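You operate a simulated robot arm through the tools that you are given. There is no shell and no other tool. Be economical: measure what you need, move in short steps, check, and stop when the job is done.

Carry out the task below with a simulated robot arm. There is one attempt and no reset: what you move stays moved.

JOB
Put the plain board on the grey board.

The check looks at the end state, three seconds after you hand in, the way a careful person would. Anything else that was tipped, shoved, dropped, spilled or broken makes it a failure.

ROBOT AND FRAMES
A 7-joint arm with a two-finger parallel gripper, fixed in place. Base frame: the origin is at the foot of the arm, x ahead of it, y to its left, z up; the work surface is at about z = 0. Readings come in m, rad, newtons and seconds.
With the tool pointing down near the work surface it reaches from about 0.24 to 0.62 m from the base axis. Its first joint turns from -1.152 to 1.152 rad. Payload 2.6 kg.
Tool frame: the origin (TCP) lies between the finger pads and is the grasp point; the fingertips stand 0.03 m ahead of it; z points along the fingers, y is the line along which they close. The gripper opens to 0.094 m. The fingers are 0.028 m wide and 0.01 m thick; the gripper's body (0.05 by 0.096 m) begins 0.055 m behind the TCP.
Orientation is told as [roll, pitch, yaw] about the base's x, y, z axes, in that order, counted from this pose: with the fingers straight down and closing along the base's y, the tool's x points along the base's -x, its y along +y and its z along -z.

CONTROLS
- The arm moves only by the tool nudge_tool. Its argument "commands" is one flat list of numbers, 4 for each row, row after row: the shift along the base's x, y, z in units of 30 mm (1.0 is 30 mm), then the turn about the base's z in units of 5 degrees (1.0 is 5 degrees). In form: [dx, dy, dz, twist, dx, dy, dz, twist, ...]. A call has 1 to 20 rows; each row shifts and turns the commanded pose from where the row before left it. "hand" is the closure, from 0 (fully open) to 1 (shut), set as the call begins (left out, the last holds). A call with a number of a shift or a turn outside -1 to 1 is refused whole. Rows are played at 5 a second. More than 0.05 m and 0.15 rad between two rows, or a gripper value outside its range, and nothing of the call is played. A pose out of reach is approached as far as the arm can. The call stops where the force on the tool passes 40 N (or 10 N more than at its start, if that is more) or the arm is blocked; 0.2 s more then pass. Each finger travels about 0.072 m/s and halts on what it meets, pressing with about 35 N; the grip force reading is that of the motor and also rises with nothing between the fingers. The clock runs only during rows and for 0.2 s after the last one: add rows that do not move to give the fingers time. The reply holds the time, the measured pose of the TCP, the force on the tool along the base axes, the opening and the grip force, in the units named above and with some noise, and new pictures: "show" is both (left out), scene, wrist or none.
- Cameras (640 x 400 px; columns grow to the right, rows downward): "scene" is fixed at [0.0124, 0.4255, 0.551]; the picture's right is [-0.92, -0.39, 0.00], its down [-0.27, 0.64, -0.72] and it looks along [0.28, -0.66, -0.69] (base axes); focal length 328 px, centre (320, 200). "wrist" rides on the gripper at [0.076, 0.014, -0.102] in the tool frame; the picture's right is [-0.18, 0.98, 0.00], its down [-0.75, -0.14, -0.64] and it looks along [-0.63, -0.12, 0.77] (tool axes); focal length 243 px, centre (320, 200). There is no depth. A picture from a camera that has moved, and an enlarged one, comes with that camera's place and axes in the base frame and with its lens.
- enlarge(camera, box): a new picture of the part [left, top, right, bottom] of that camera's present view, enlarged. No time passes.
- close_job(): hands the job in; it is judged then, once.

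Go step by step. Nothing tells you positions but the pictures and the camera data: compare them with the known pose of the tool, close in by small moves and look again before you grip or let go. The budget is 90 turns and 200 pictures, counting those below and the enlarged ones. Unless the task says otherwise, let go and move clear before handing in, and close with one line.

The tools are called after "Emit:" by a JSON object that holds its "name" and its "arguments". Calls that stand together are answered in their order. nudge_tool: Moves the arm, as the interface text tells. Its arguments: {"type":"object","properties":{"commands":{"type":"array","items":{"type":"number"}},"hand":{"type":"number"},"show":{"type":"string","enum":["both","scene","wrist","none"]}},"required":["commands"]} The other tools are called the same way: enlarge (camera, box) takes an enlarged picture of a part of a camera's view; close_job () hands the job in.

At the start:

```text
clock: 0.0
tcp_pos: [0.4118, 0.0937, 0.2357]
tcp_rot: [0.0, -0.001, 0.0]
ft_force: [-0.1, 0.4, -0.6]
finger_gap: 0.0938
grip_force: 0.0
```

scene: 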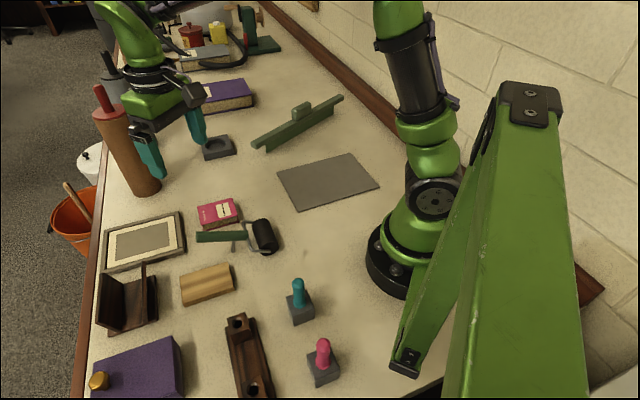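
wrist: 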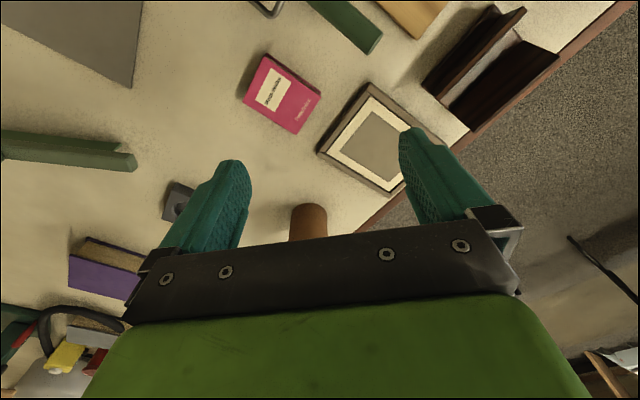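

I see a plain wooden piece near (0.33, 0.21) and a flat grey board near (0.25, -0.17). I'll look closer at both before moving.

Emit:
{"name": "enlarge", "arguments": {"camera": "scene", "box": [80, 190, 320, 340]}}

Emit:
{"name": "enlarge", "arguments": {"camera": "scene", "box": [180, 70, 420, 220]}}

```text
2.67 times, centred on (200, 265) of scene
camera zoom: at [0.0124, 0.4255, 0.551], right [-0.92, -0.39, 0.0], down [-0.27, 0.64, -0.72], along [0.28, -0.66, -0.69], focal length 874 px, centre (640, 27)
```

zoom: 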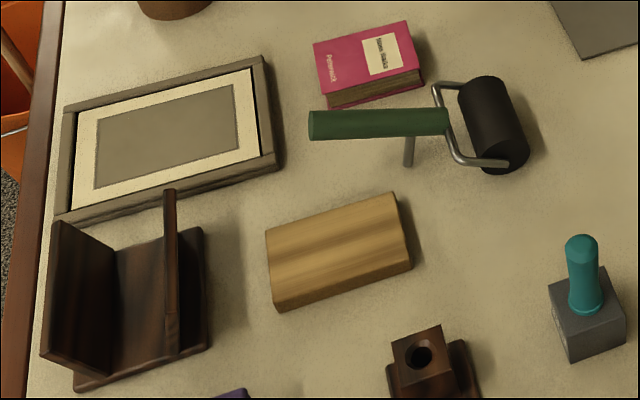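

```text
2.67 times, centred on (300, 145) of scene
camera zoom: at [0.0124, 0.4255, 0.551], right [-0.92, -0.39, 0.0], down [-0.27, 0.64, -0.72], along [0.28, -0.66, -0.69], focal length 874 px, centre (373, 347)
```

zoom: 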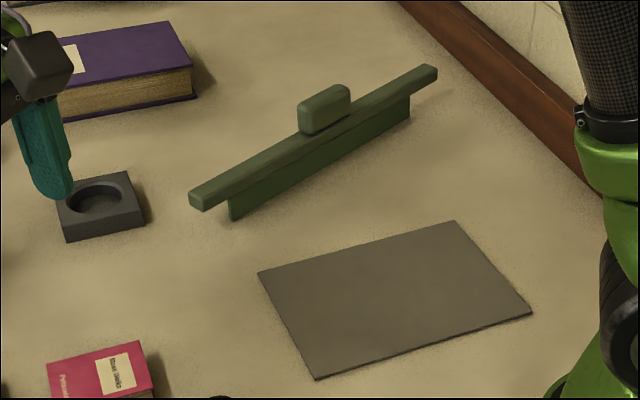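

The plain board is the bare wooden block, centred near (0.34, 0.20), about 0.09 x 0.057 m and turned about 45°. The grey board is the flat slab centred near (0.25, -0.18). I'll move above the block at height, with the tool turned 47°.

Emit:
{"name": "nudge_tool", "arguments": {"commands": [-0.239, 0.354, 0, 0.94, -0.239, 0.354, 0, 0.94, -0.239, 0.354, 0, 0.94, -0.239, 0.354, 0, 0.94, -0.239, 0.354, 0, 0.94, -0.239, 0.354, 0, 0.94, -0.239, 0.354, 0, 0.94, -0.239, 0.354, 0, 0.94, -0.239, 0.354, 0, 0.94, -0.239, 0.354, 0, 0.94, 0, 0, 0, 0], "hand": 0}}

```text
clock: 2.4
tcp_pos: [0.3384, 0.2004, 0.2352]
tcp_rot: [0.0, -0.001, 0.823]
ft_force: [0.6, -0.5, 0.9]
finger_gap: 0.0939
grip_force: 0.0
camera wrist: at [0.2764, 0.1547, 0.3377], right [-0.6, 0.8, 0.0], down [0.62, 0.46, 0.64], along [0.52, 0.38, -0.77], focal length 243 px, centre (320, 200)
```

scene: 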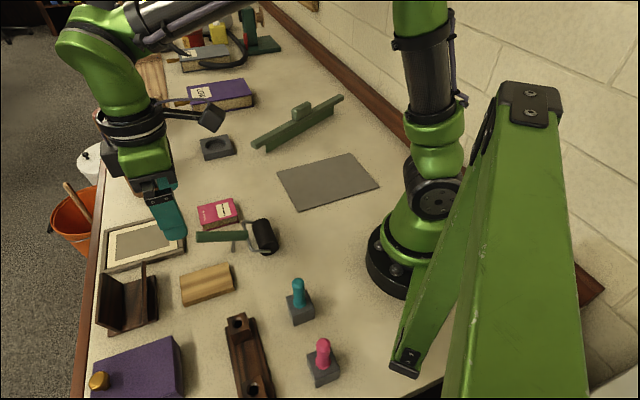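
wrist: 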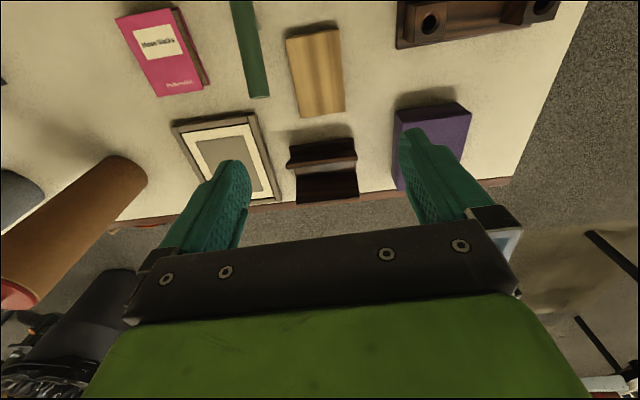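

Both cameras agree that the block is centred at about (0.338, 0.196). I'll descend partway and check.

Emit:
{"name": "nudge_tool", "arguments": {"commands": [0, -0.13, -0.75, -0.2, 0, 0, -0.75, 0, 0, 0, -0.75, 0, 0, 0, -0.75, 0, 0, 0, -0.75, 0, 0, 0, -0.75, 0, 0, 0, 0, 0]}}

Emit:
{"name": "enlarge", "arguments": {"camera": "scene", "box": [120, 190, 320, 315]}}

```text
clock: 4.0
tcp_pos: [0.3404, 0.1962, 0.0991]
tcp_rot: [-0.002, 0.0, 0.802]
ft_force: [0.6, 0.7, 0.6]
finger_gap: 0.0938
grip_force: 0.1
camera wrist: at [0.277, 0.151, 0.2021], right [-0.58, 0.82, 0.0], down [0.62, 0.44, 0.64], along [0.52, 0.37, -0.77], focal length 243 px, centre (320, 200)
```

scene: 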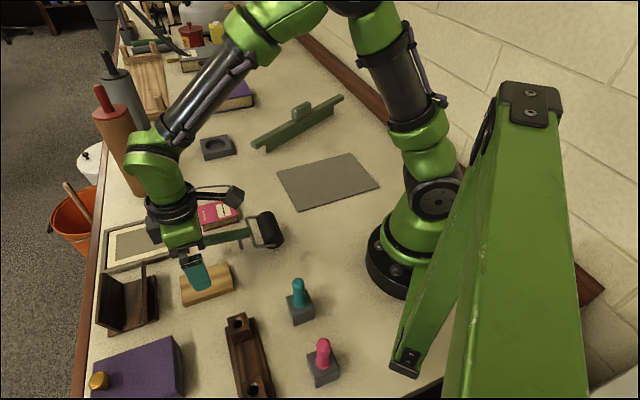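
wrist: 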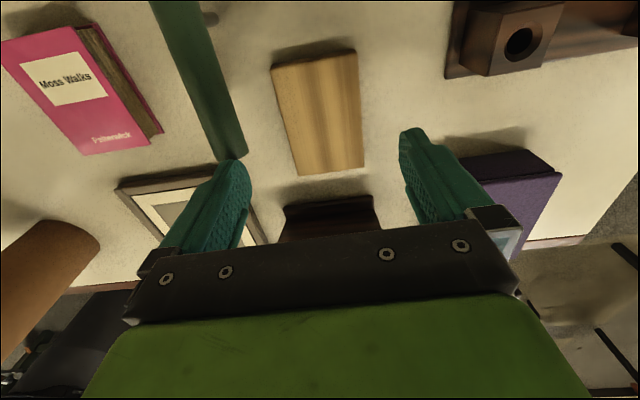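

```text
3.20 times, centred on (220, 252) of scene
camera zoom: at [0.0124, 0.4255, 0.551], right [-0.92, -0.39, 0.0], down [-0.27, 0.64, -0.72], along [0.28, -0.66, -0.69], focal length 1049 px, centre (640, 32)
```

zoom: 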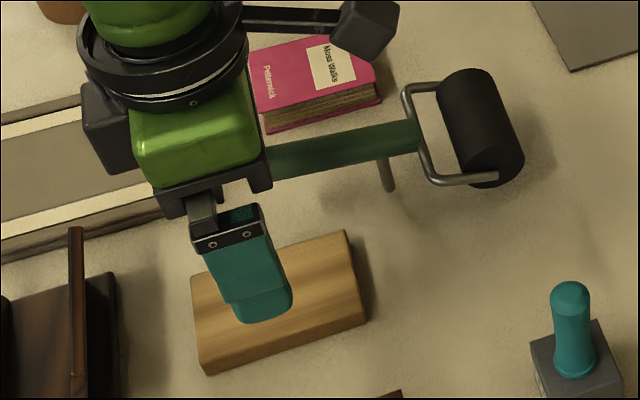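

The roller's handle end sits close to the block, roughly 15 mm outside the open finger's track. I'll partly close the fingers and shift slightly along the block away from it before going lower.

Emit:
{"name": "nudge_tool", "arguments": {"commands": [0.12, 0.27, 0, 0, 0, 0, -0.5, 0, 0, 0, -0.4, 0, 0, 0, 0, 0], "hand": 0.22}}

Emit:
{"name": "enlarge", "arguments": {"camera": "scene", "box": [140, 205, 300, 305]}}

Emit:
{"name": "enlarge", "arguments": {"camera": "wrist", "box": [140, 0, 460, 200]}}

```text
clock: 5.0
tcp_pos: [0.3435, 0.2028, 0.0737]
tcp_rot: [-0.001, -0.001, 0.805]
ft_force: [-0.3, 0.6, 0.7]
finger_gap: 0.0735
grip_force: 0.0
camera wrist: at [0.2803, 0.1588, 0.1758], right [-0.58, 0.82, 0.0], down [0.62, 0.44, 0.64], along [0.52, 0.37, -0.77], focal length 243 px, centre (320, 200)
```

scene: 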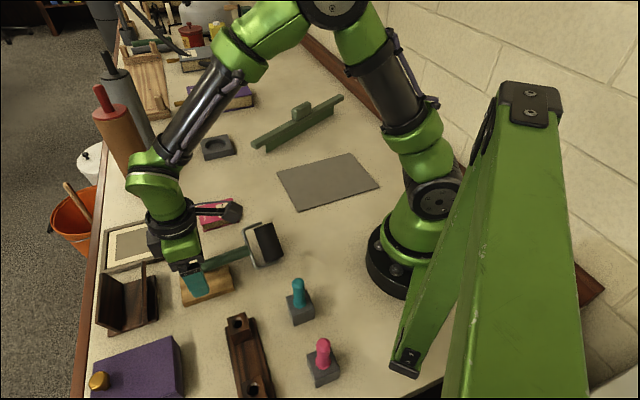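
wrist: 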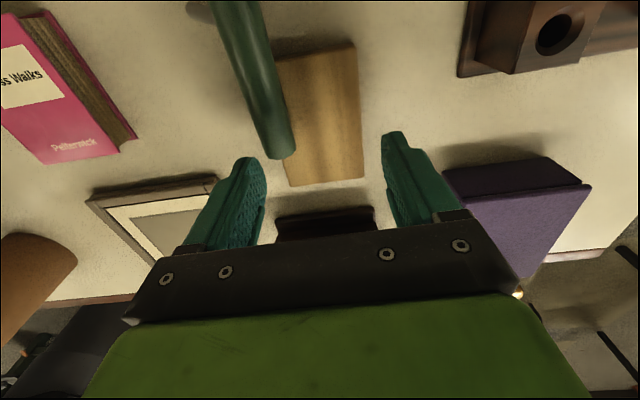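

```text
4.00 times, centred on (220, 255) of scene
camera zoom: at [0.0124, 0.4255, 0.551], right [-0.92, -0.39, 0.0], down [-0.27, 0.64, -0.72], along [0.28, -0.66, -0.69], focal length 1311 px, centre (720, -20)
```

zoom: 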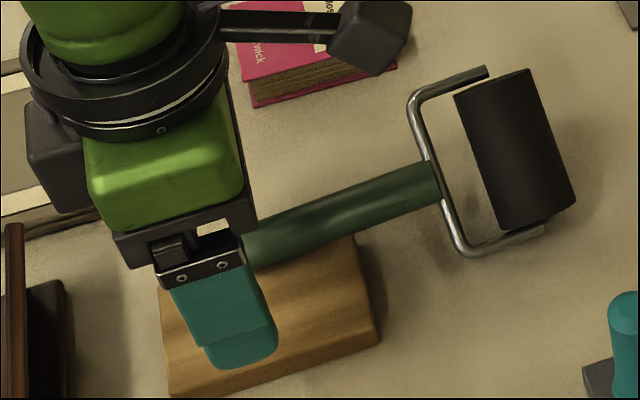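

```text
2.00 times, centred on (300, 100) of wrist
camera zoom: at [0.2803, 0.1588, 0.1758], right [-0.58, 0.82, 0.0], down [0.62, 0.44, 0.64], along [0.52, 0.37, -0.77], focal length 485 px, centre (360, 400)
```

zoom: 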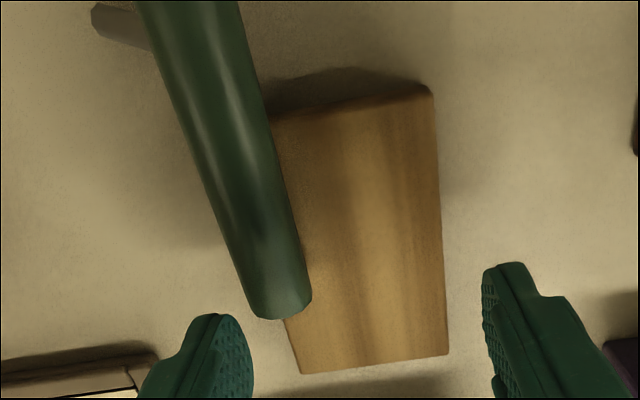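

The roller tool's handle has been nudged: it now sits between the fingers and is leaning on the left one. I'll go back the way I came, opening in small steps so that it settles back on its stand.

Emit:
{"name": "nudge_tool", "arguments": {"commands": [0, 0, 0, 0], "hand": 0.14}}

Emit:
{"name": "enlarge", "arguments": {"camera": "scene", "box": [140, 205, 300, 305]}}

```text
clock: 5.4
tcp_pos: [0.3436, 0.2034, 0.0731]
tcp_rot: [0.0, 0.001, 0.802]
ft_force: [-0.2, -0.5, -0.3]
finger_gap: 0.0809
grip_force: 0.1
camera wrist: at [0.2803, 0.1587, 0.1759], right [-0.58, 0.81, 0.0], down [0.62, 0.44, 0.64], along [0.52, 0.37, -0.77], focal length 243 px, centre (320, 200)
```

scene: 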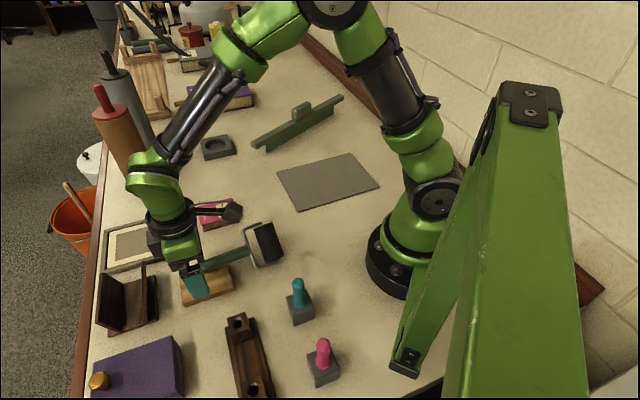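
wrist: 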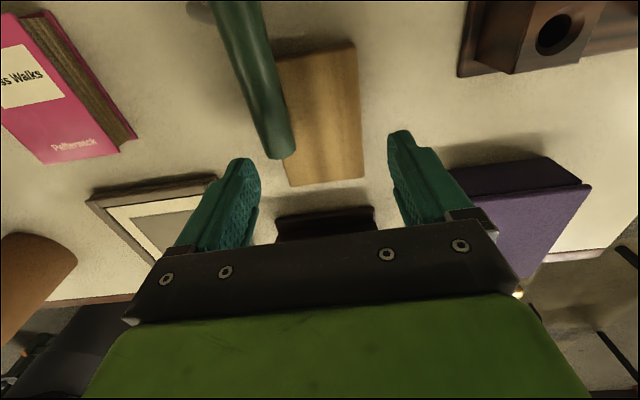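

```text
4.00 times, centred on (220, 255) of scene
camera zoom: at [0.0124, 0.4255, 0.551], right [-0.92, -0.39, 0.0], down [-0.27, 0.64, -0.72], along [0.28, -0.66, -0.69], focal length 1311 px, centre (720, -20)
```

zoom: 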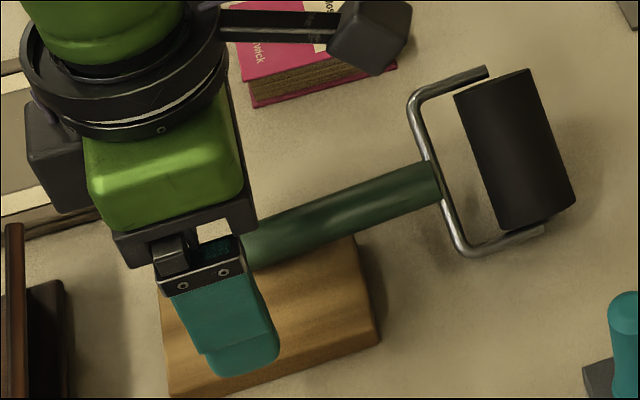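

The handle didn't follow the finger, so it rests on something else. I'll lift straight up in a short step and look.

Emit:
{"name": "nudge_tool", "arguments": {"commands": [0, 0, 0.5, 0, 0, 0, 0.5, 0, 0, 0, 0, 0], "hand": 0.14}}

Emit:
{"name": "enlarge", "arguments": {"camera": "scene", "box": [140, 205, 300, 305]}}

```text
clock: 6.2
tcp_pos: [0.3423, 0.2042, 0.1044]
tcp_rot: [0.0, 0.0, 0.802]
ft_force: [-0.8, 0.1, 0.4]
finger_gap: 0.081
grip_force: 0.0
camera wrist: at [0.2798, 0.1598, 0.2052], right [-0.58, 0.81, 0.0], down [0.62, 0.44, 0.64], along [0.52, 0.37, -0.77], focal length 243 px, centre (320, 200)
```

scene: 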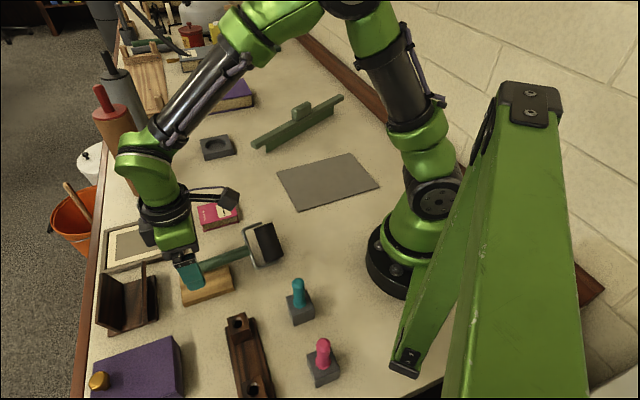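
wrist: 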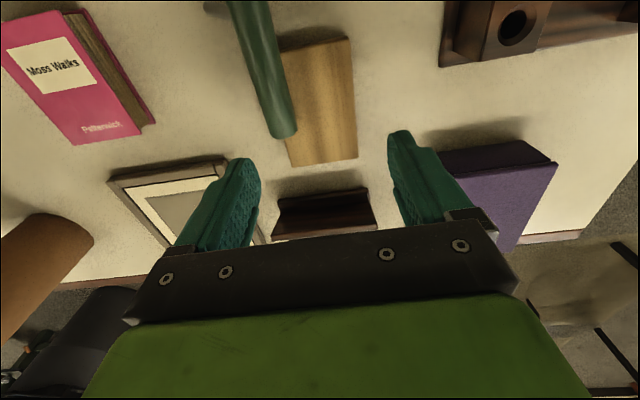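

```text
4.00 times, centred on (220, 255) of scene
camera zoom: at [0.0124, 0.4255, 0.551], right [-0.92, -0.39, 0.0], down [-0.27, 0.64, -0.72], along [0.28, -0.66, -0.69], focal length 1311 px, centre (720, -20)
```

zoom: 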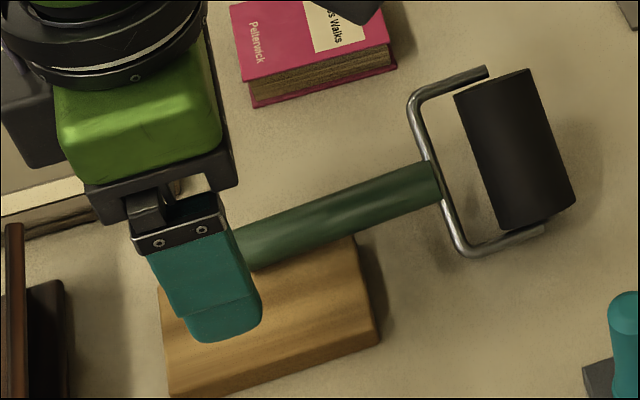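

The roller tool stays where it is, in a new resting pose. I'll raise clear of it and look properly.

Emit:
{"name": "nudge_tool", "arguments": {"commands": [0, 0, 0.8, 0, 0, 0, 0.8, 0, 0, 0, 0.8, 0, 0, 0, 0.8, 0, 0, 0, 0.8, 0, 0.3, 0.3, 0, 0, 0, 0, 0, 0], "hand": 0}}

Emit:
{"name": "enlarge", "arguments": {"camera": "scene", "box": [140, 195, 300, 295]}}

Emit:
{"name": "enlarge", "arguments": {"camera": "wrist", "box": [140, 0, 460, 200]}}

```text
clock: 7.8
tcp_pos: [0.3526, 0.2133, 0.223]
tcp_rot: [0.001, 0.0, 0.804]
ft_force: [-0.3, 0.1, -0.5]
finger_gap: 0.0939
grip_force: 0.0
camera wrist: at [0.2897, 0.1683, 0.3265], right [-0.58, 0.81, 0.0], down [0.62, 0.44, 0.64], along [0.52, 0.37, -0.77], focal length 243 px, centre (320, 200)
```

scene: 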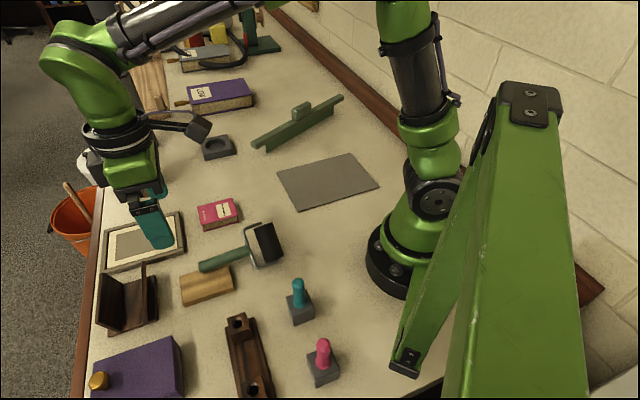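
wrist: 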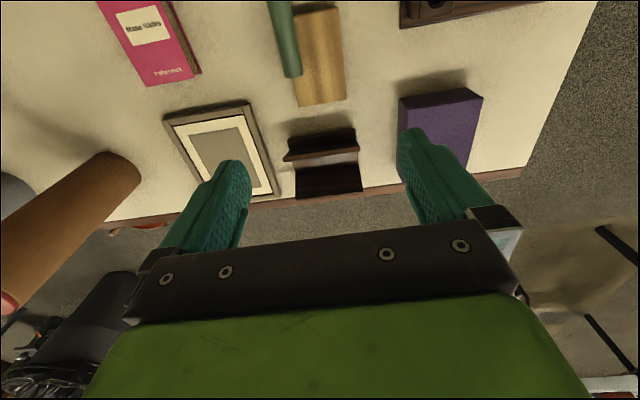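

```text
4.00 times, centred on (220, 245) of scene
camera zoom: at [0.0124, 0.4255, 0.551], right [-0.92, -0.39, 0.0], down [-0.27, 0.64, -0.72], along [0.28, -0.66, -0.69], focal length 1311 px, centre (720, 20)
```

zoom: 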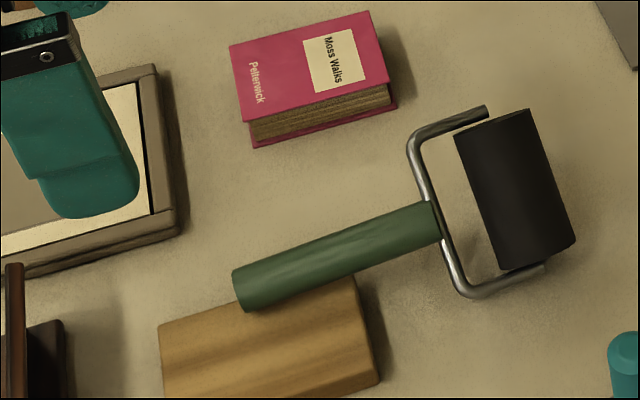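

```text
2.00 times, centred on (300, 100) of wrist
camera zoom: at [0.2897, 0.1683, 0.3265], right [-0.58, 0.81, 0.0], down [0.62, 0.44, 0.64], along [0.52, 0.37, -0.77], focal length 485 px, centre (360, 400)
```

zoom: 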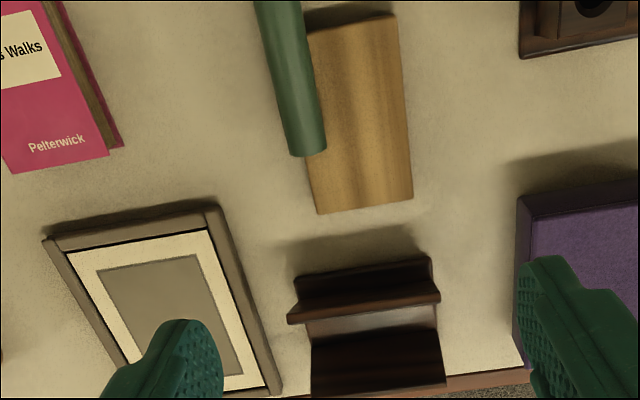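

The roller tool has rolled about 45° onto its side. Its handle rests on the wooden block, and its far roller end is up in the air. I need to stand it up again before going on, so I'll move above the roller with the fingers shut and inspect it.

Emit:
{"name": "nudge_tool", "arguments": {"commands": [-0.433, -0.767, 0, 0, -0.433, -0.767, 0, 0, -0.433, -0.767, 0, 0, -0.433, -0.767, 0, 0, -0.433, -0.767, 0, 0, -0.433, -0.767, 0, 0, 0, 0, 0, 0], "hand": 1}}

Emit:
{"name": "enlarge", "arguments": {"camera": "wrist", "box": [160, 0, 480, 200]}}

Emit:
{"name": "enlarge", "arguments": {"camera": "scene", "box": [180, 205, 300, 280]}}

```text
clock: 9.4
tcp_pos: [0.2748, 0.0744, 0.2242]
tcp_rot: [-0.001, 0.0, 0.804]
ft_force: [0.1, -1.1, 0.4]
finger_gap: 0.0002
grip_force: 33.0
camera wrist: at [0.2119, 0.0298, 0.3261], right [-0.58, 0.82, 0.0], down [0.62, 0.44, 0.64], along [0.52, 0.37, -0.77], focal length 243 px, centre (320, 200)
```

scene: 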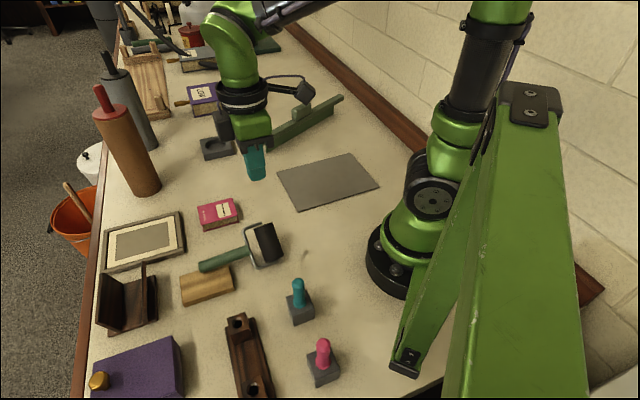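
wrist: 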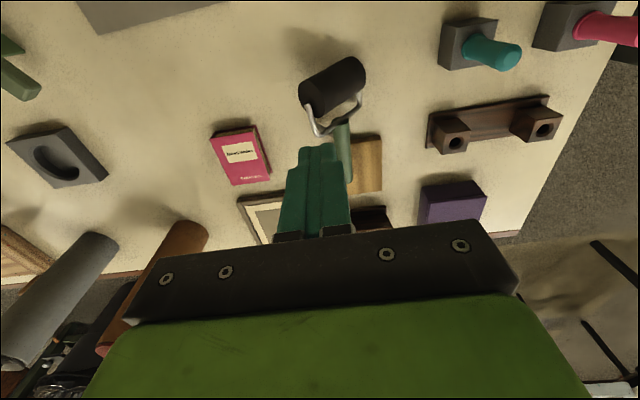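

```text
2.00 times, centred on (320, 100) of wrist
camera zoom: at [0.2119, 0.0298, 0.3261], right [-0.58, 0.82, 0.0], down [0.62, 0.44, 0.64], along [0.52, 0.37, -0.77], focal length 485 px, centre (320, 400)
```

zoom: 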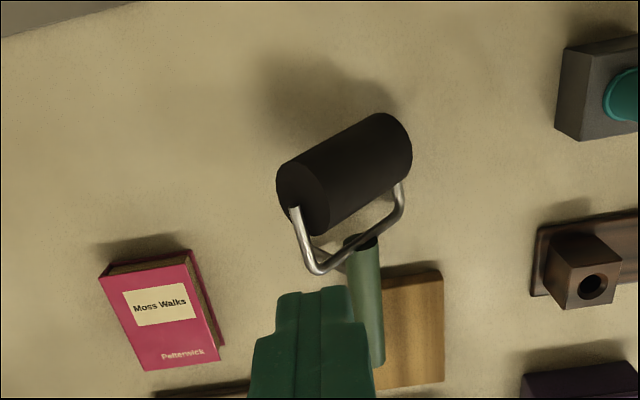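

```text
5.33 times, centred on (240, 242) of scene
camera zoom: at [0.0123, 0.4255, 0.551], right [-0.92, -0.39, 0.0], down [-0.27, 0.64, -0.72], along [0.28, -0.66, -0.69], focal length 1748 px, centre (747, -27)
```

zoom: 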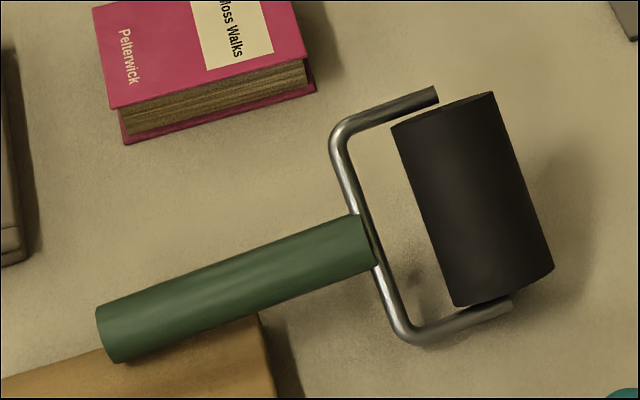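

The raised roller end is near (0.286, 0.070), with its top at about z = 0.075. I'll lower the shut fingers to just above it and check before pressing it gently down.

Emit:
{"name": "nudge_tool", "arguments": {"commands": [0.14, 0, -0.7, 0, 0, 0, -0.7, 0, 0, 0, -0.7, 0, 0, 0, -0.7, 0, 0, 0, -0.7, 0, 0, 0, 0, 0]}}

Emit:
{"name": "enlarge", "arguments": {"camera": "wrist", "box": [160, 0, 480, 200]}}

Emit:
{"name": "enlarge", "arguments": {"camera": "scene", "box": [180, 190, 300, 265]}}

```text
clock: 10.8
tcp_pos: [0.2792, 0.0739, 0.1209]
tcp_rot: [-0.001, 0.001, 0.803]
ft_force: [0.5, 0.4, 0.4]
finger_gap: 0.0
grip_force: 32.9
camera wrist: at [0.2163, 0.0296, 0.2224], right [-0.58, 0.81, 0.0], down [0.62, 0.44, 0.64], along [0.52, 0.37, -0.77], focal length 243 px, centre (320, 200)
```

scene: 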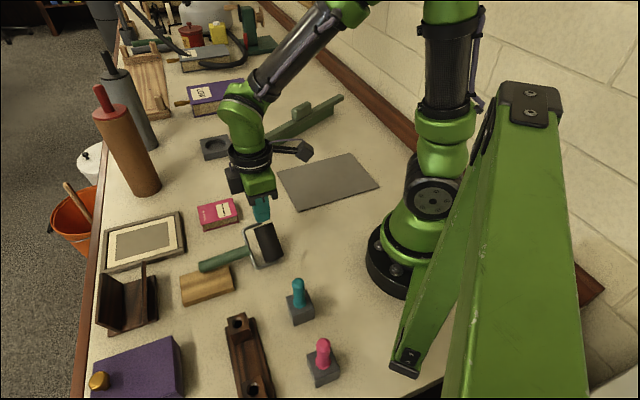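
wrist: 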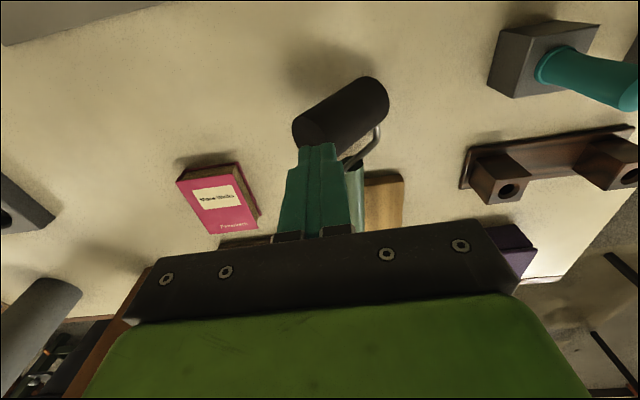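

```text
2.00 times, centred on (320, 100) of wrist
camera zoom: at [0.2163, 0.0296, 0.2224], right [-0.58, 0.81, 0.0], down [0.62, 0.44, 0.64], along [0.52, 0.37, -0.77], focal length 485 px, centre (320, 400)
```

zoom: 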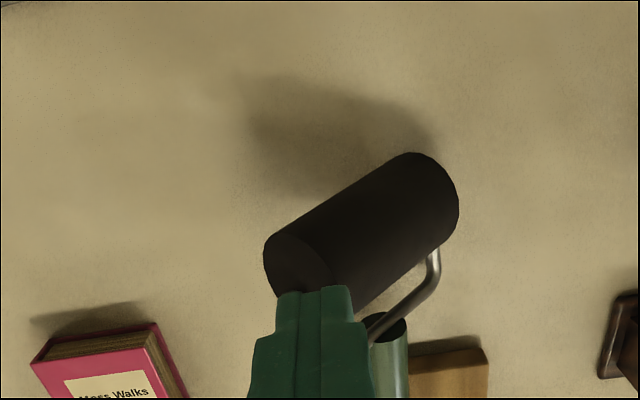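

```text
5.33 times, centred on (240, 228) of scene
camera zoom: at [0.0124, 0.4255, 0.551], right [-0.92, -0.39, 0.0], down [-0.27, 0.64, -0.72], along [0.28, -0.66, -0.69], focal length 1748 px, centre (747, 53)
```

zoom: 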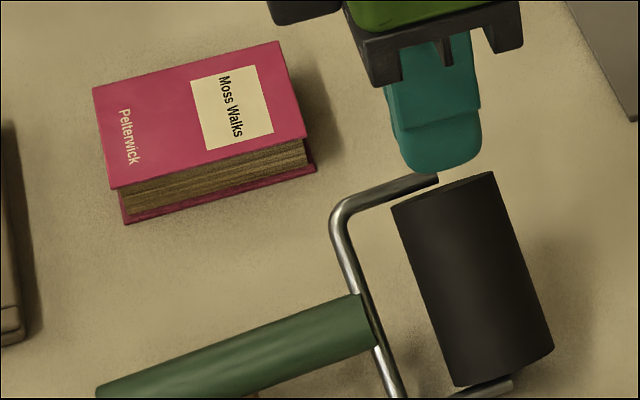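

The fingertips are just above the raised end. I'll shift slightly inboard and press down in small steps.

Emit:
{"name": "nudge_tool", "arguments": {"commands": [-0.17, -0.07, -0.3, 0, 0, 0, -0.25, 0, 0, 0, -0.25, 0, 0, 0, -0.25, 0, 0, 0, 0, 0]}}

Emit:
{"name": "enlarge", "arguments": {"camera": "scene", "box": [180, 200, 300, 275]}}

```text
clock: 11.5
tcp_pos: [0.2799, 0.0719, 0.1046]
tcp_rot: [-0.016, -0.018, 0.802]
ft_force: [2.0, -2.1, 6.1]
finger_gap: 0.0
grip_force: 33.3
stopped in row 3: the force on the tool passed its limit (the readings are from after the stop); the commanded pose is now the measured one
camera wrist: at [0.215, 0.027, 0.2058], right [-0.58, 0.82, -0.01], down [0.61, 0.44, 0.66], along [0.54, 0.37, -0.75], focal length 243 px, centre (320, 200)
```

scene: 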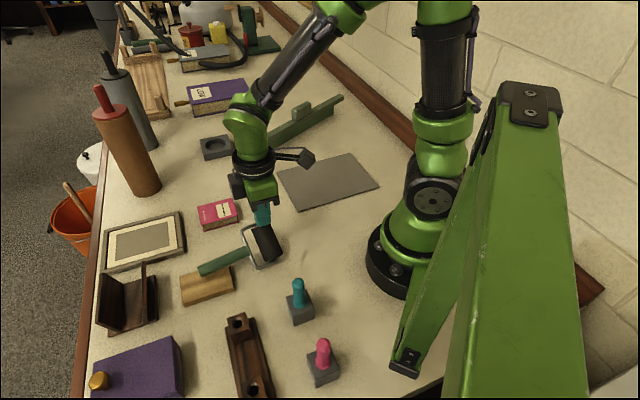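
wrist: 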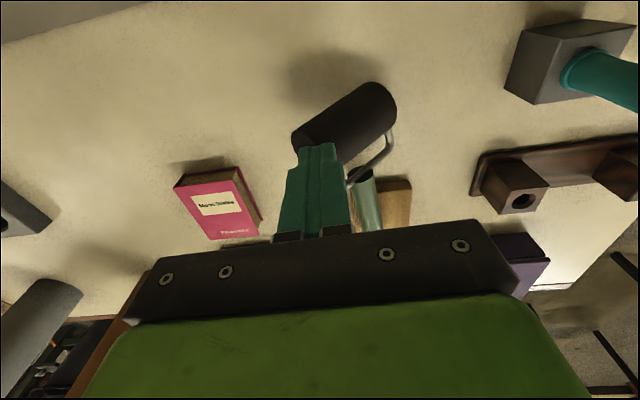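

```text
5.33 times, centred on (240, 238) of scene
camera zoom: at [0.0123, 0.4255, 0.551], right [-0.92, -0.39, 0.0], down [-0.27, 0.64, -0.72], along [0.28, -0.66, -0.69], focal length 1748 px, centre (747, 0)
```

zoom: 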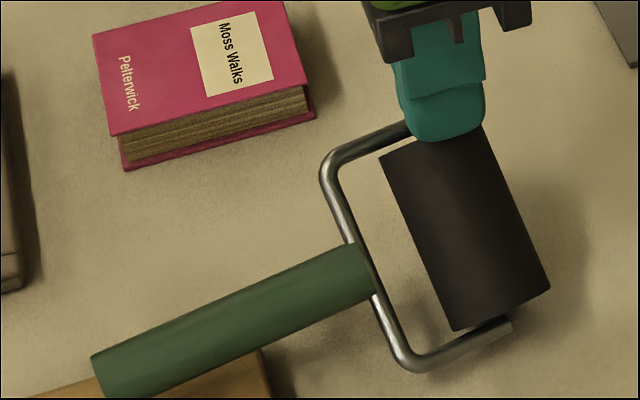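

Pressing straight down jammed, because the end has to swing outward (-y) as it comes down. I'll follow that arc instead, mostly sideways with a slight push down.

Emit:
{"name": "nudge_tool", "arguments": {"commands": [0, -0.2, -0.06, 0, 0, -0.2, -0.1, 0, 0, -0.2, -0.13, 0, 0, 0, 0, 0]}}

Emit:
{"name": "enlarge", "arguments": {"camera": "scene", "box": [180, 200, 300, 275]}}

```text
clock: 12.5
tcp_pos: [0.2817, 0.0539, 0.0962]
tcp_rot: [-0.019, -0.019, 0.802]
ft_force: [9.8, -12.5, 24.9]
finger_gap: 0.0002
grip_force: 33.4
camera wrist: at [0.2158, 0.0078, 0.1969], right [-0.58, 0.82, -0.01], down [0.61, 0.44, 0.66], along [0.54, 0.37, -0.75], focal length 243 px, centre (320, 200)
```

scene: 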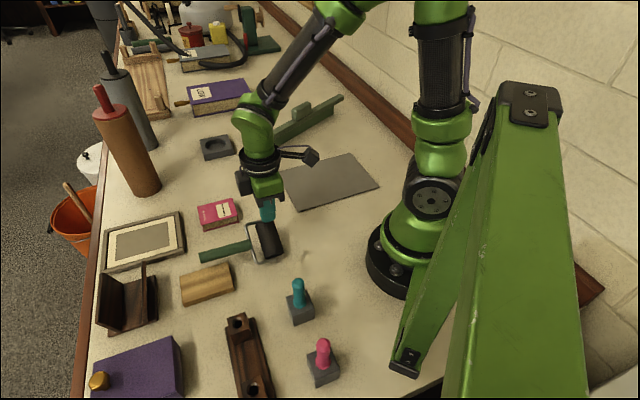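
wrist: 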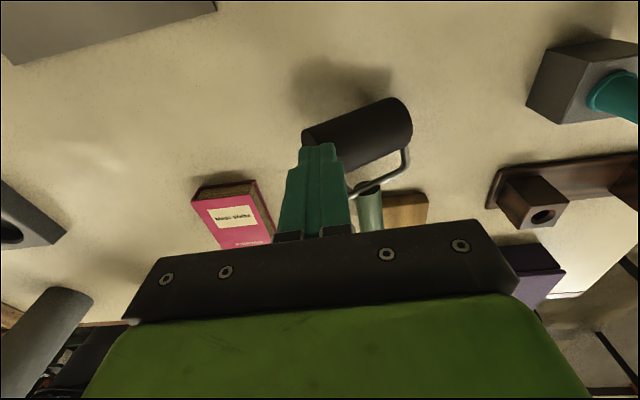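

```text
5.33 times, centred on (240, 238) of scene
camera zoom: at [0.0123, 0.4255, 0.551], right [-0.92, -0.39, 0.0], down [-0.27, 0.64, -0.72], along [0.28, -0.66, -0.69], focal length 1748 px, centre (747, 0)
```

zoom: 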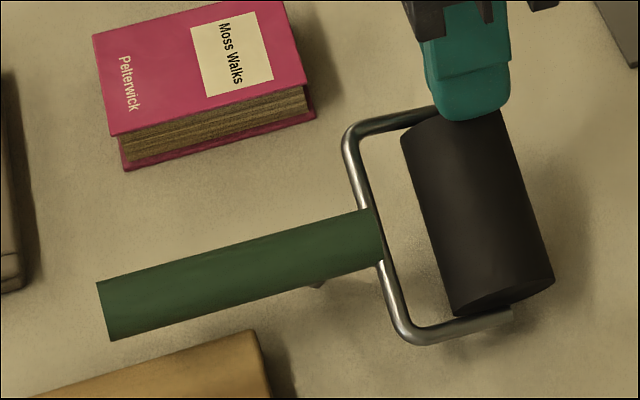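

It's working: the handle has lifted off the block, and the leg is showing under it again. I'll continue along the arc.

Emit:
{"name": "nudge_tool", "arguments": {"commands": [0, -0.2, -0.15, 0, 0, -0.18, -0.2, 0, 0, -0.12, -0.2, 0, 0, 0, 0, 0]}}

Emit:
{"name": "enlarge", "arguments": {"camera": "scene", "box": [180, 200, 300, 275]}}

```text
clock: 13.5
tcp_pos: [0.2795, 0.038, 0.0793]
tcp_rot: [-0.013, -0.016, 0.802]
ft_force: [0.0, 0.2, -0.3]
finger_gap: 0.0
grip_force: 32.6
camera wrist: at [0.2135, -0.0065, 0.1799], right [-0.58, 0.82, -0.01], down [0.61, 0.44, 0.66], along [0.54, 0.37, -0.76], focal length 243 px, centre (320, 200)
```

scene: 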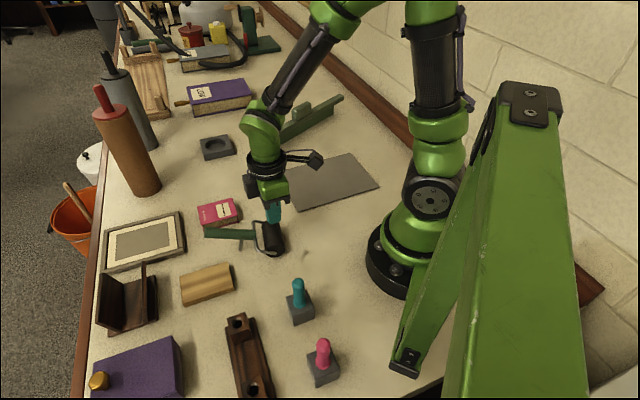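
wrist: 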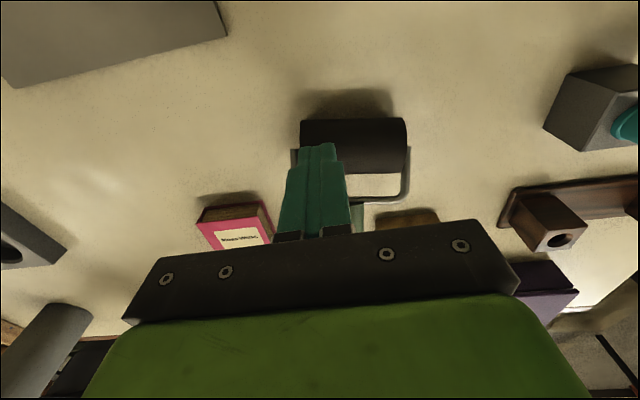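

```text
5.33 times, centred on (240, 238) of scene
camera zoom: at [0.0124, 0.4255, 0.551], right [-0.92, -0.39, 0.0], down [-0.27, 0.64, -0.72], along [0.28, -0.66, -0.69], focal length 1748 px, centre (747, 0)
```

zoom: 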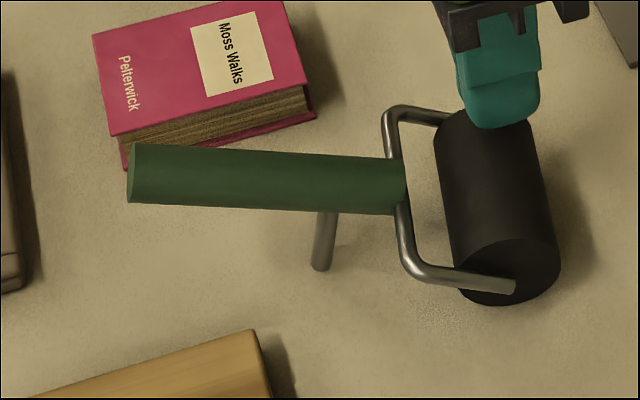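

The roller tool is standing on its leg again, roughly 15 mm from where it started. That leaves more room for the block grasp, so I'll lift clear, do the block first and put the roller back afterwards.

Emit:
{"name": "nudge_tool", "arguments": {"commands": [0, 0, 0.4, 0, 0, 0, 0.8, 0, 0, 0, 0.8, 0, 0, 0, 0.9, 0, 0, 0, 0.9, 0, 0.36, 0.92, 0, 0, 0.36, 0.92, 0, 0, 0.36, 0.92, 0, 0, 0.36, 0.92, 0, 0, 0.36, 0.92, 0, 0, 0.36, 0.92, 0, 0, 0, 0, 0, 0], "hand": 1}}

Emit:
{"name": "enlarge", "arguments": {"camera": "scene", "box": [160, 195, 300, 310]}}

Emit:
{"name": "enlarge", "arguments": {"camera": "wrist", "box": [160, 0, 480, 200]}}

```text
clock: 16.1
tcp_pos: [0.3437, 0.2029, 0.1922]
tcp_rot: [-0.014, -0.016, 0.803]
ft_force: [-0.5, -0.1, 0.8]
finger_gap: 0.0
grip_force: 33.1
camera wrist: at [0.2787, 0.1584, 0.2934], right [-0.58, 0.82, -0.01], down [0.61, 0.44, 0.66], along [0.54, 0.37, -0.75], focal length 243 px, centre (320, 200)
```

scene: 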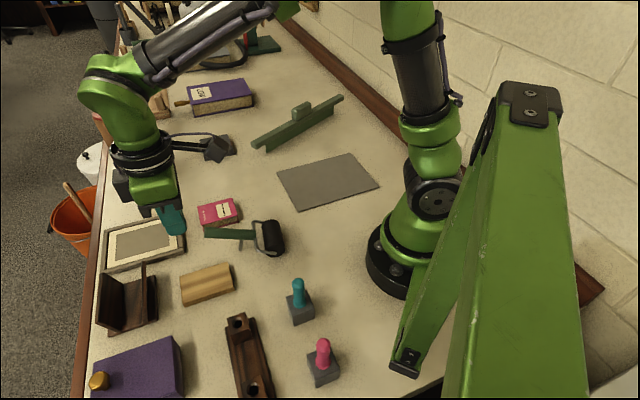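
wrist: 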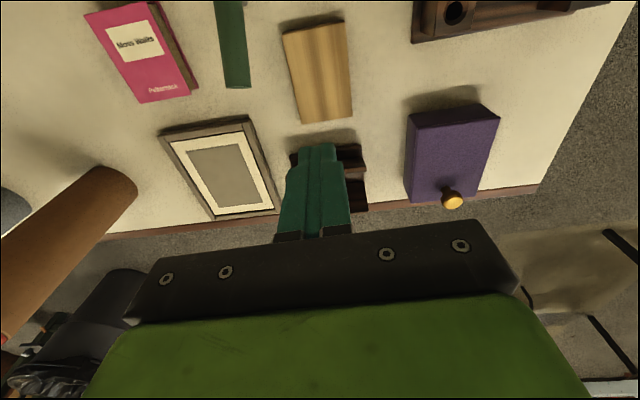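

```text
3.48 times, centred on (230, 252) of scene
camera zoom: at [0.0124, 0.4255, 0.551], right [-0.92, -0.39, 0.0], down [-0.27, 0.64, -0.72], along [0.28, -0.66, -0.69], focal length 1140 px, centre (633, 17)
```

zoom: 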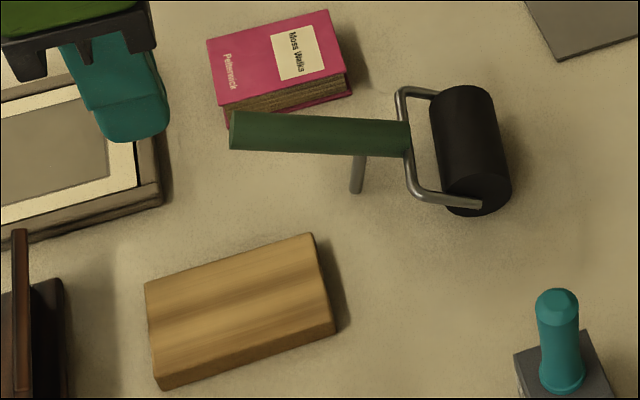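

```text
2.00 times, centred on (320, 100) of wrist
camera zoom: at [0.2787, 0.1584, 0.2934], right [-0.58, 0.82, -0.01], down [0.61, 0.44, 0.66], along [0.54, 0.37, -0.75], focal length 485 px, centre (320, 400)
```

zoom: 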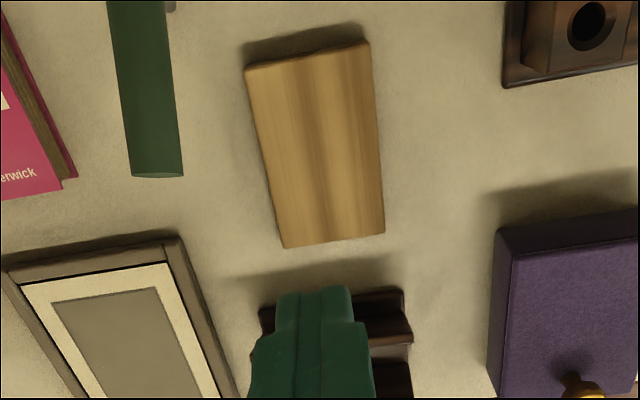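

The block hasn't moved, at centre (0.339, 0.198), and the roller handle is now well clear. I'll set a narrow opening up here first, then descend partway and check.

Emit:
{"name": "nudge_tool", "arguments": {"commands": [0, 0, 0, -0.2, 0, 0, 0, 0, 0, 0, 0, 0, 0, 0, -0.8, 0, 0, 0, -0.8, 0, 0, 0, -0.8, 0, 0, 0, 0, 0], "hand": 0.23}}

Emit:
{"name": "enlarge", "arguments": {"camera": "scene", "box": [140, 205, 300, 305]}}

Emit:
{"name": "enlarge", "arguments": {"camera": "wrist", "box": [160, 0, 480, 200]}}

```text
clock: 17.7
tcp_pos: [0.3439, 0.2031, 0.1202]
tcp_rot: [-0.013, -0.016, 0.786]
ft_force: [-0.5, -0.1, -0.7]
finger_gap: 0.0726
grip_force: 0.0
camera wrist: at [0.278, 0.1599, 0.2208], right [-0.56, 0.83, -0.01], down [0.62, 0.43, 0.66], along [0.55, 0.36, -0.75], focal length 243 px, centre (320, 200)
```

scene: 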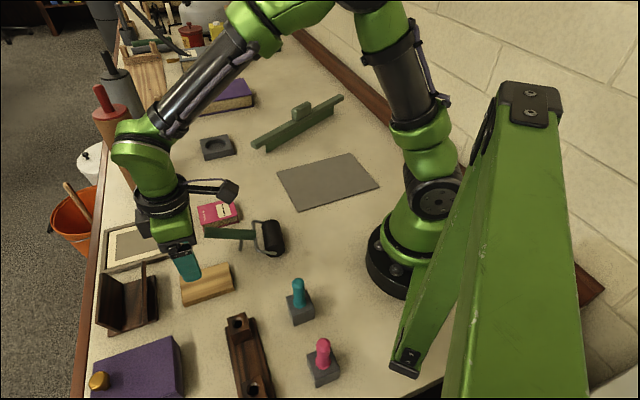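
wrist: 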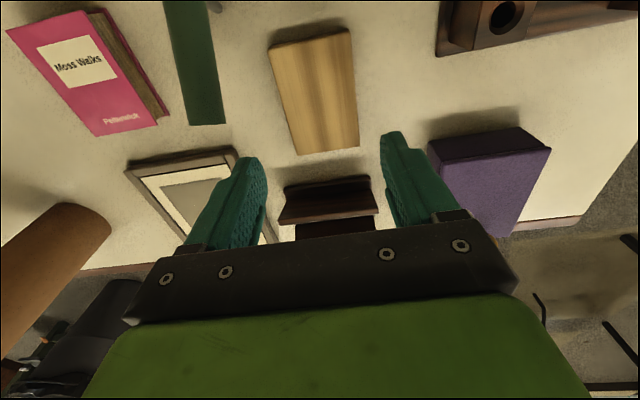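

```text
4.00 times, centred on (220, 255) of scene
camera zoom: at [0.0124, 0.4255, 0.551], right [-0.92, -0.39, 0.0], down [-0.27, 0.64, -0.72], along [0.28, -0.66, -0.69], focal length 1311 px, centre (720, -20)
```

zoom: 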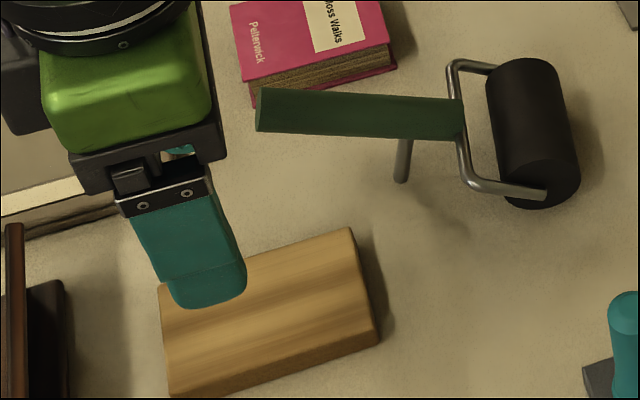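

```text
2.00 times, centred on (320, 100) of wrist
camera zoom: at [0.278, 0.1599, 0.2208], right [-0.56, 0.83, -0.01], down [0.62, 0.43, 0.66], along [0.55, 0.36, -0.75], focal length 485 px, centre (320, 400)
```

zoom: 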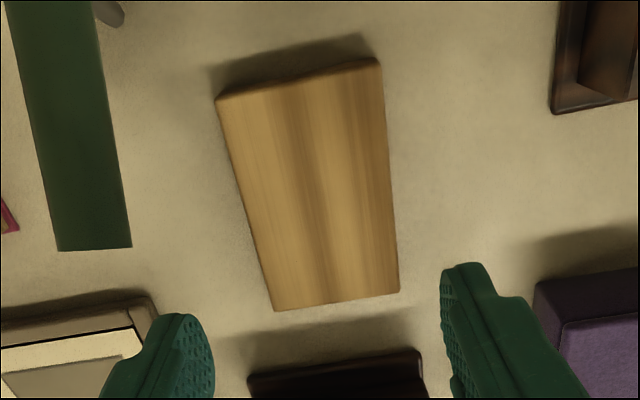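

Clearance looks good. I'll go lower in short steps and watch the handle.

Emit:
{"name": "nudge_tool", "arguments": {"commands": [0, 0, -0.6, 0, 0, 0, -0.6, 0, 0, 0, 0, 0]}}

Emit:
{"name": "enlarge", "arguments": {"camera": "scene", "box": [140, 205, 300, 305]}}

Emit:
{"name": "enlarge", "arguments": {"camera": "wrist", "box": [140, 40, 460, 240]}}

```text
clock: 18.5
tcp_pos: [0.344, 0.2034, 0.084]
tcp_rot: [-0.016, -0.016, 0.784]
ft_force: [-0.2, 0.4, 0.4]
finger_gap: 0.0724
grip_force: 0.0
camera wrist: at [0.2778, 0.1598, 0.1855], right [-0.56, 0.83, -0.01], down [0.62, 0.43, 0.66], along [0.55, 0.36, -0.75], focal length 243 px, centre (320, 200)
```

scene: 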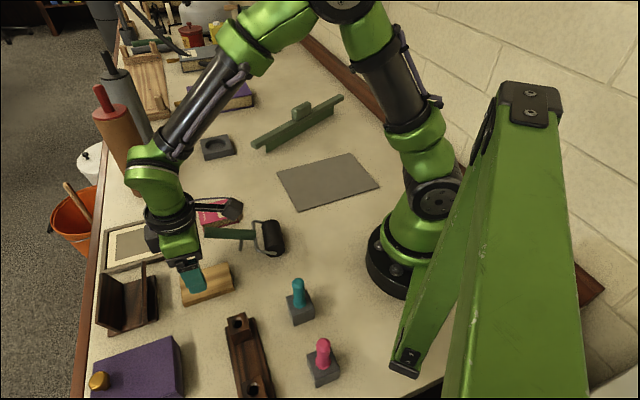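
wrist: 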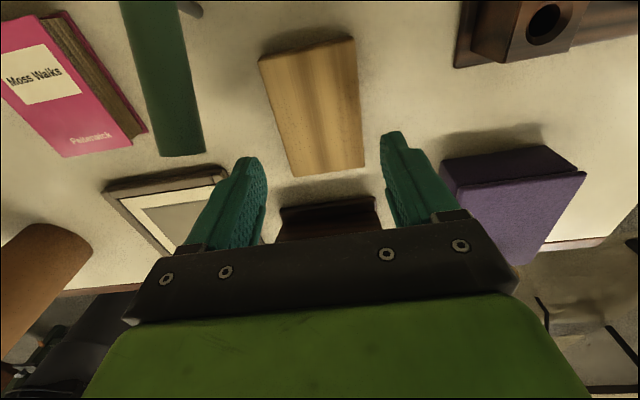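

```text
4.00 times, centred on (220, 255) of scene
camera zoom: at [0.0124, 0.4255, 0.551], right [-0.92, -0.39, 0.0], down [-0.27, 0.64, -0.72], along [0.28, -0.66, -0.69], focal length 1311 px, centre (720, -20)
```

zoom: 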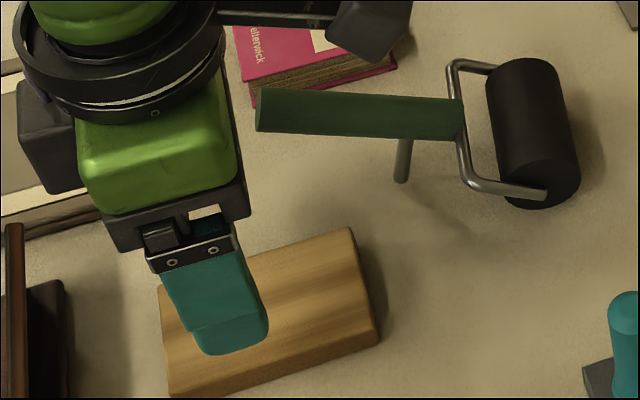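

```text
2.00 times, centred on (300, 140) of wrist
camera zoom: at [0.2778, 0.1598, 0.1855], right [-0.56, 0.83, -0.01], down [0.62, 0.43, 0.66], along [0.55, 0.36, -0.75], focal length 485 px, centre (360, 320)
```

zoom: 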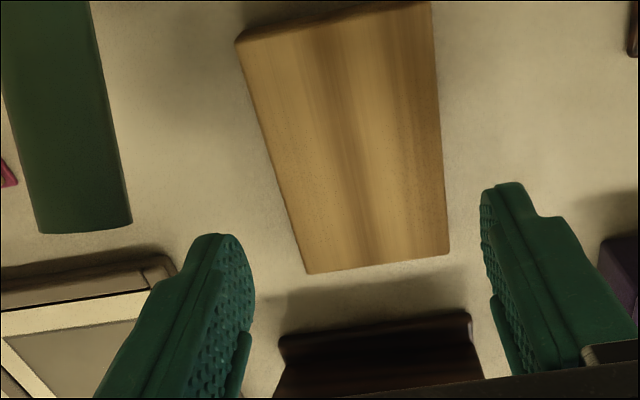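

The handle is untouched and the block is centred between the fingers. I'll descend to grasp height.

Emit:
{"name": "nudge_tool", "arguments": {"commands": [0, 0, -0.5, 0, 0, 0, -0.5, 0, 0, 0, -0.35, 0, 0, 0, -0.25, 0, 0, 0, 0, 0]}}

Emit:
{"name": "enlarge", "arguments": {"camera": "scene", "box": [140, 205, 300, 305]}}

```text
clock: 19.7
tcp_pos: [0.3443, 0.2042, 0.0375]
tcp_rot: [-0.013, -0.015, 0.786]
ft_force: [0.8, 0.1, 0.9]
finger_gap: 0.0723
grip_force: 0.1
camera wrist: at [0.2783, 0.1601, 0.138], right [-0.56, 0.83, -0.01], down [0.62, 0.43, 0.66], along [0.55, 0.36, -0.75], focal length 243 px, centre (320, 200)
```

scene: 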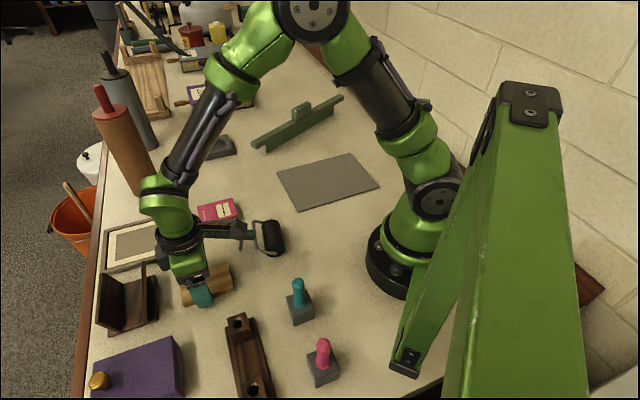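
wrist: 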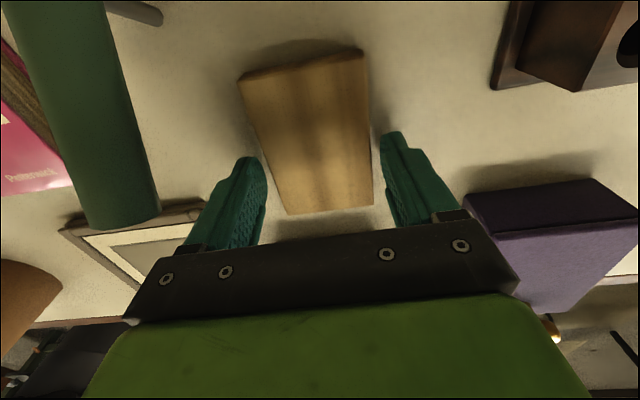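

```text
4.00 times, centred on (220, 255) of scene
camera zoom: at [0.0124, 0.4255, 0.551], right [-0.92, -0.39, 0.0], down [-0.27, 0.64, -0.72], along [0.28, -0.66, -0.69], focal length 1311 px, centre (720, -20)
```

zoom: 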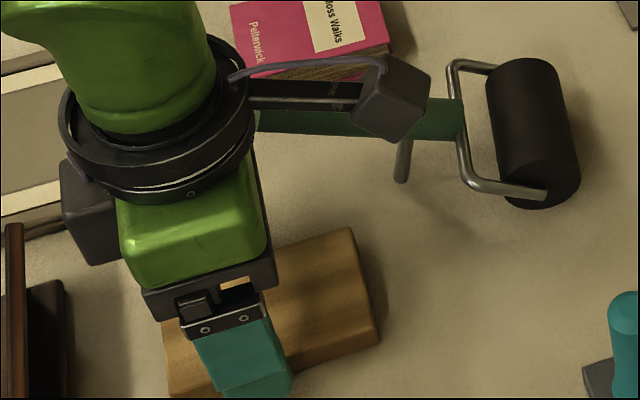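

The fingers straddle the block and the roller is unmoved. I'll go 3 mm lower and close.

Emit:
{"name": "nudge_tool", "arguments": {"commands": [0, 0, -0.1, 0], "show": "none"}}

Emit:
{"name": "nudge_tool", "arguments": {"commands": [0, 0, 0, 0, 0, 0, 0, 0, 0, 0, 0, 0], "hand": 1}}

```text
clock: 20.1
tcp_pos: [0.3431, 0.204, 0.0351]
tcp_rot: [-0.014, -0.015, 0.786]
ft_force: [-0.2, 0.1, -0.2]
finger_gap: 0.0722
grip_force: 0.0
```

```text
clock: 20.9
tcp_pos: [0.3441, 0.2029, 0.0338]
tcp_rot: [-0.016, -0.016, 0.784]
ft_force: [-0.1, 0.2, 0.1]
finger_gap: 0.061
grip_force: 35.1
camera wrist: at [0.2783, 0.1603, 0.1355], right [-0.56, 0.83, -0.01], down [0.62, 0.43, 0.66], along [0.55, 0.36, -0.75], focal length 243 px, centre (320, 200)
```

scene: 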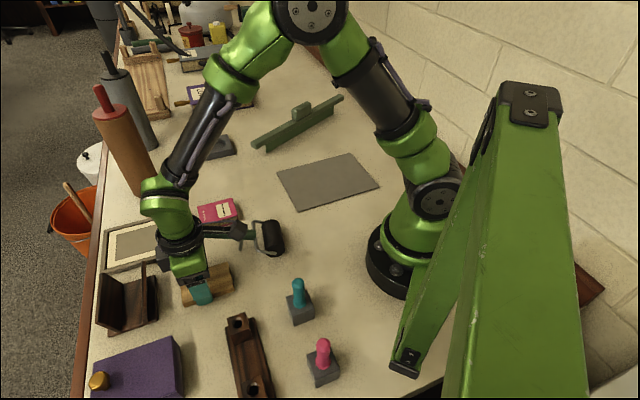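
wrist: 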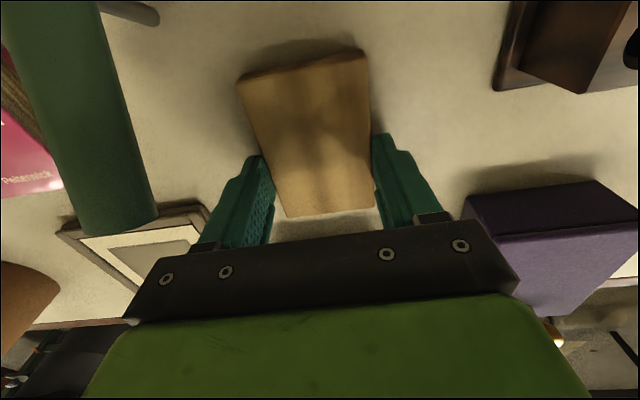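

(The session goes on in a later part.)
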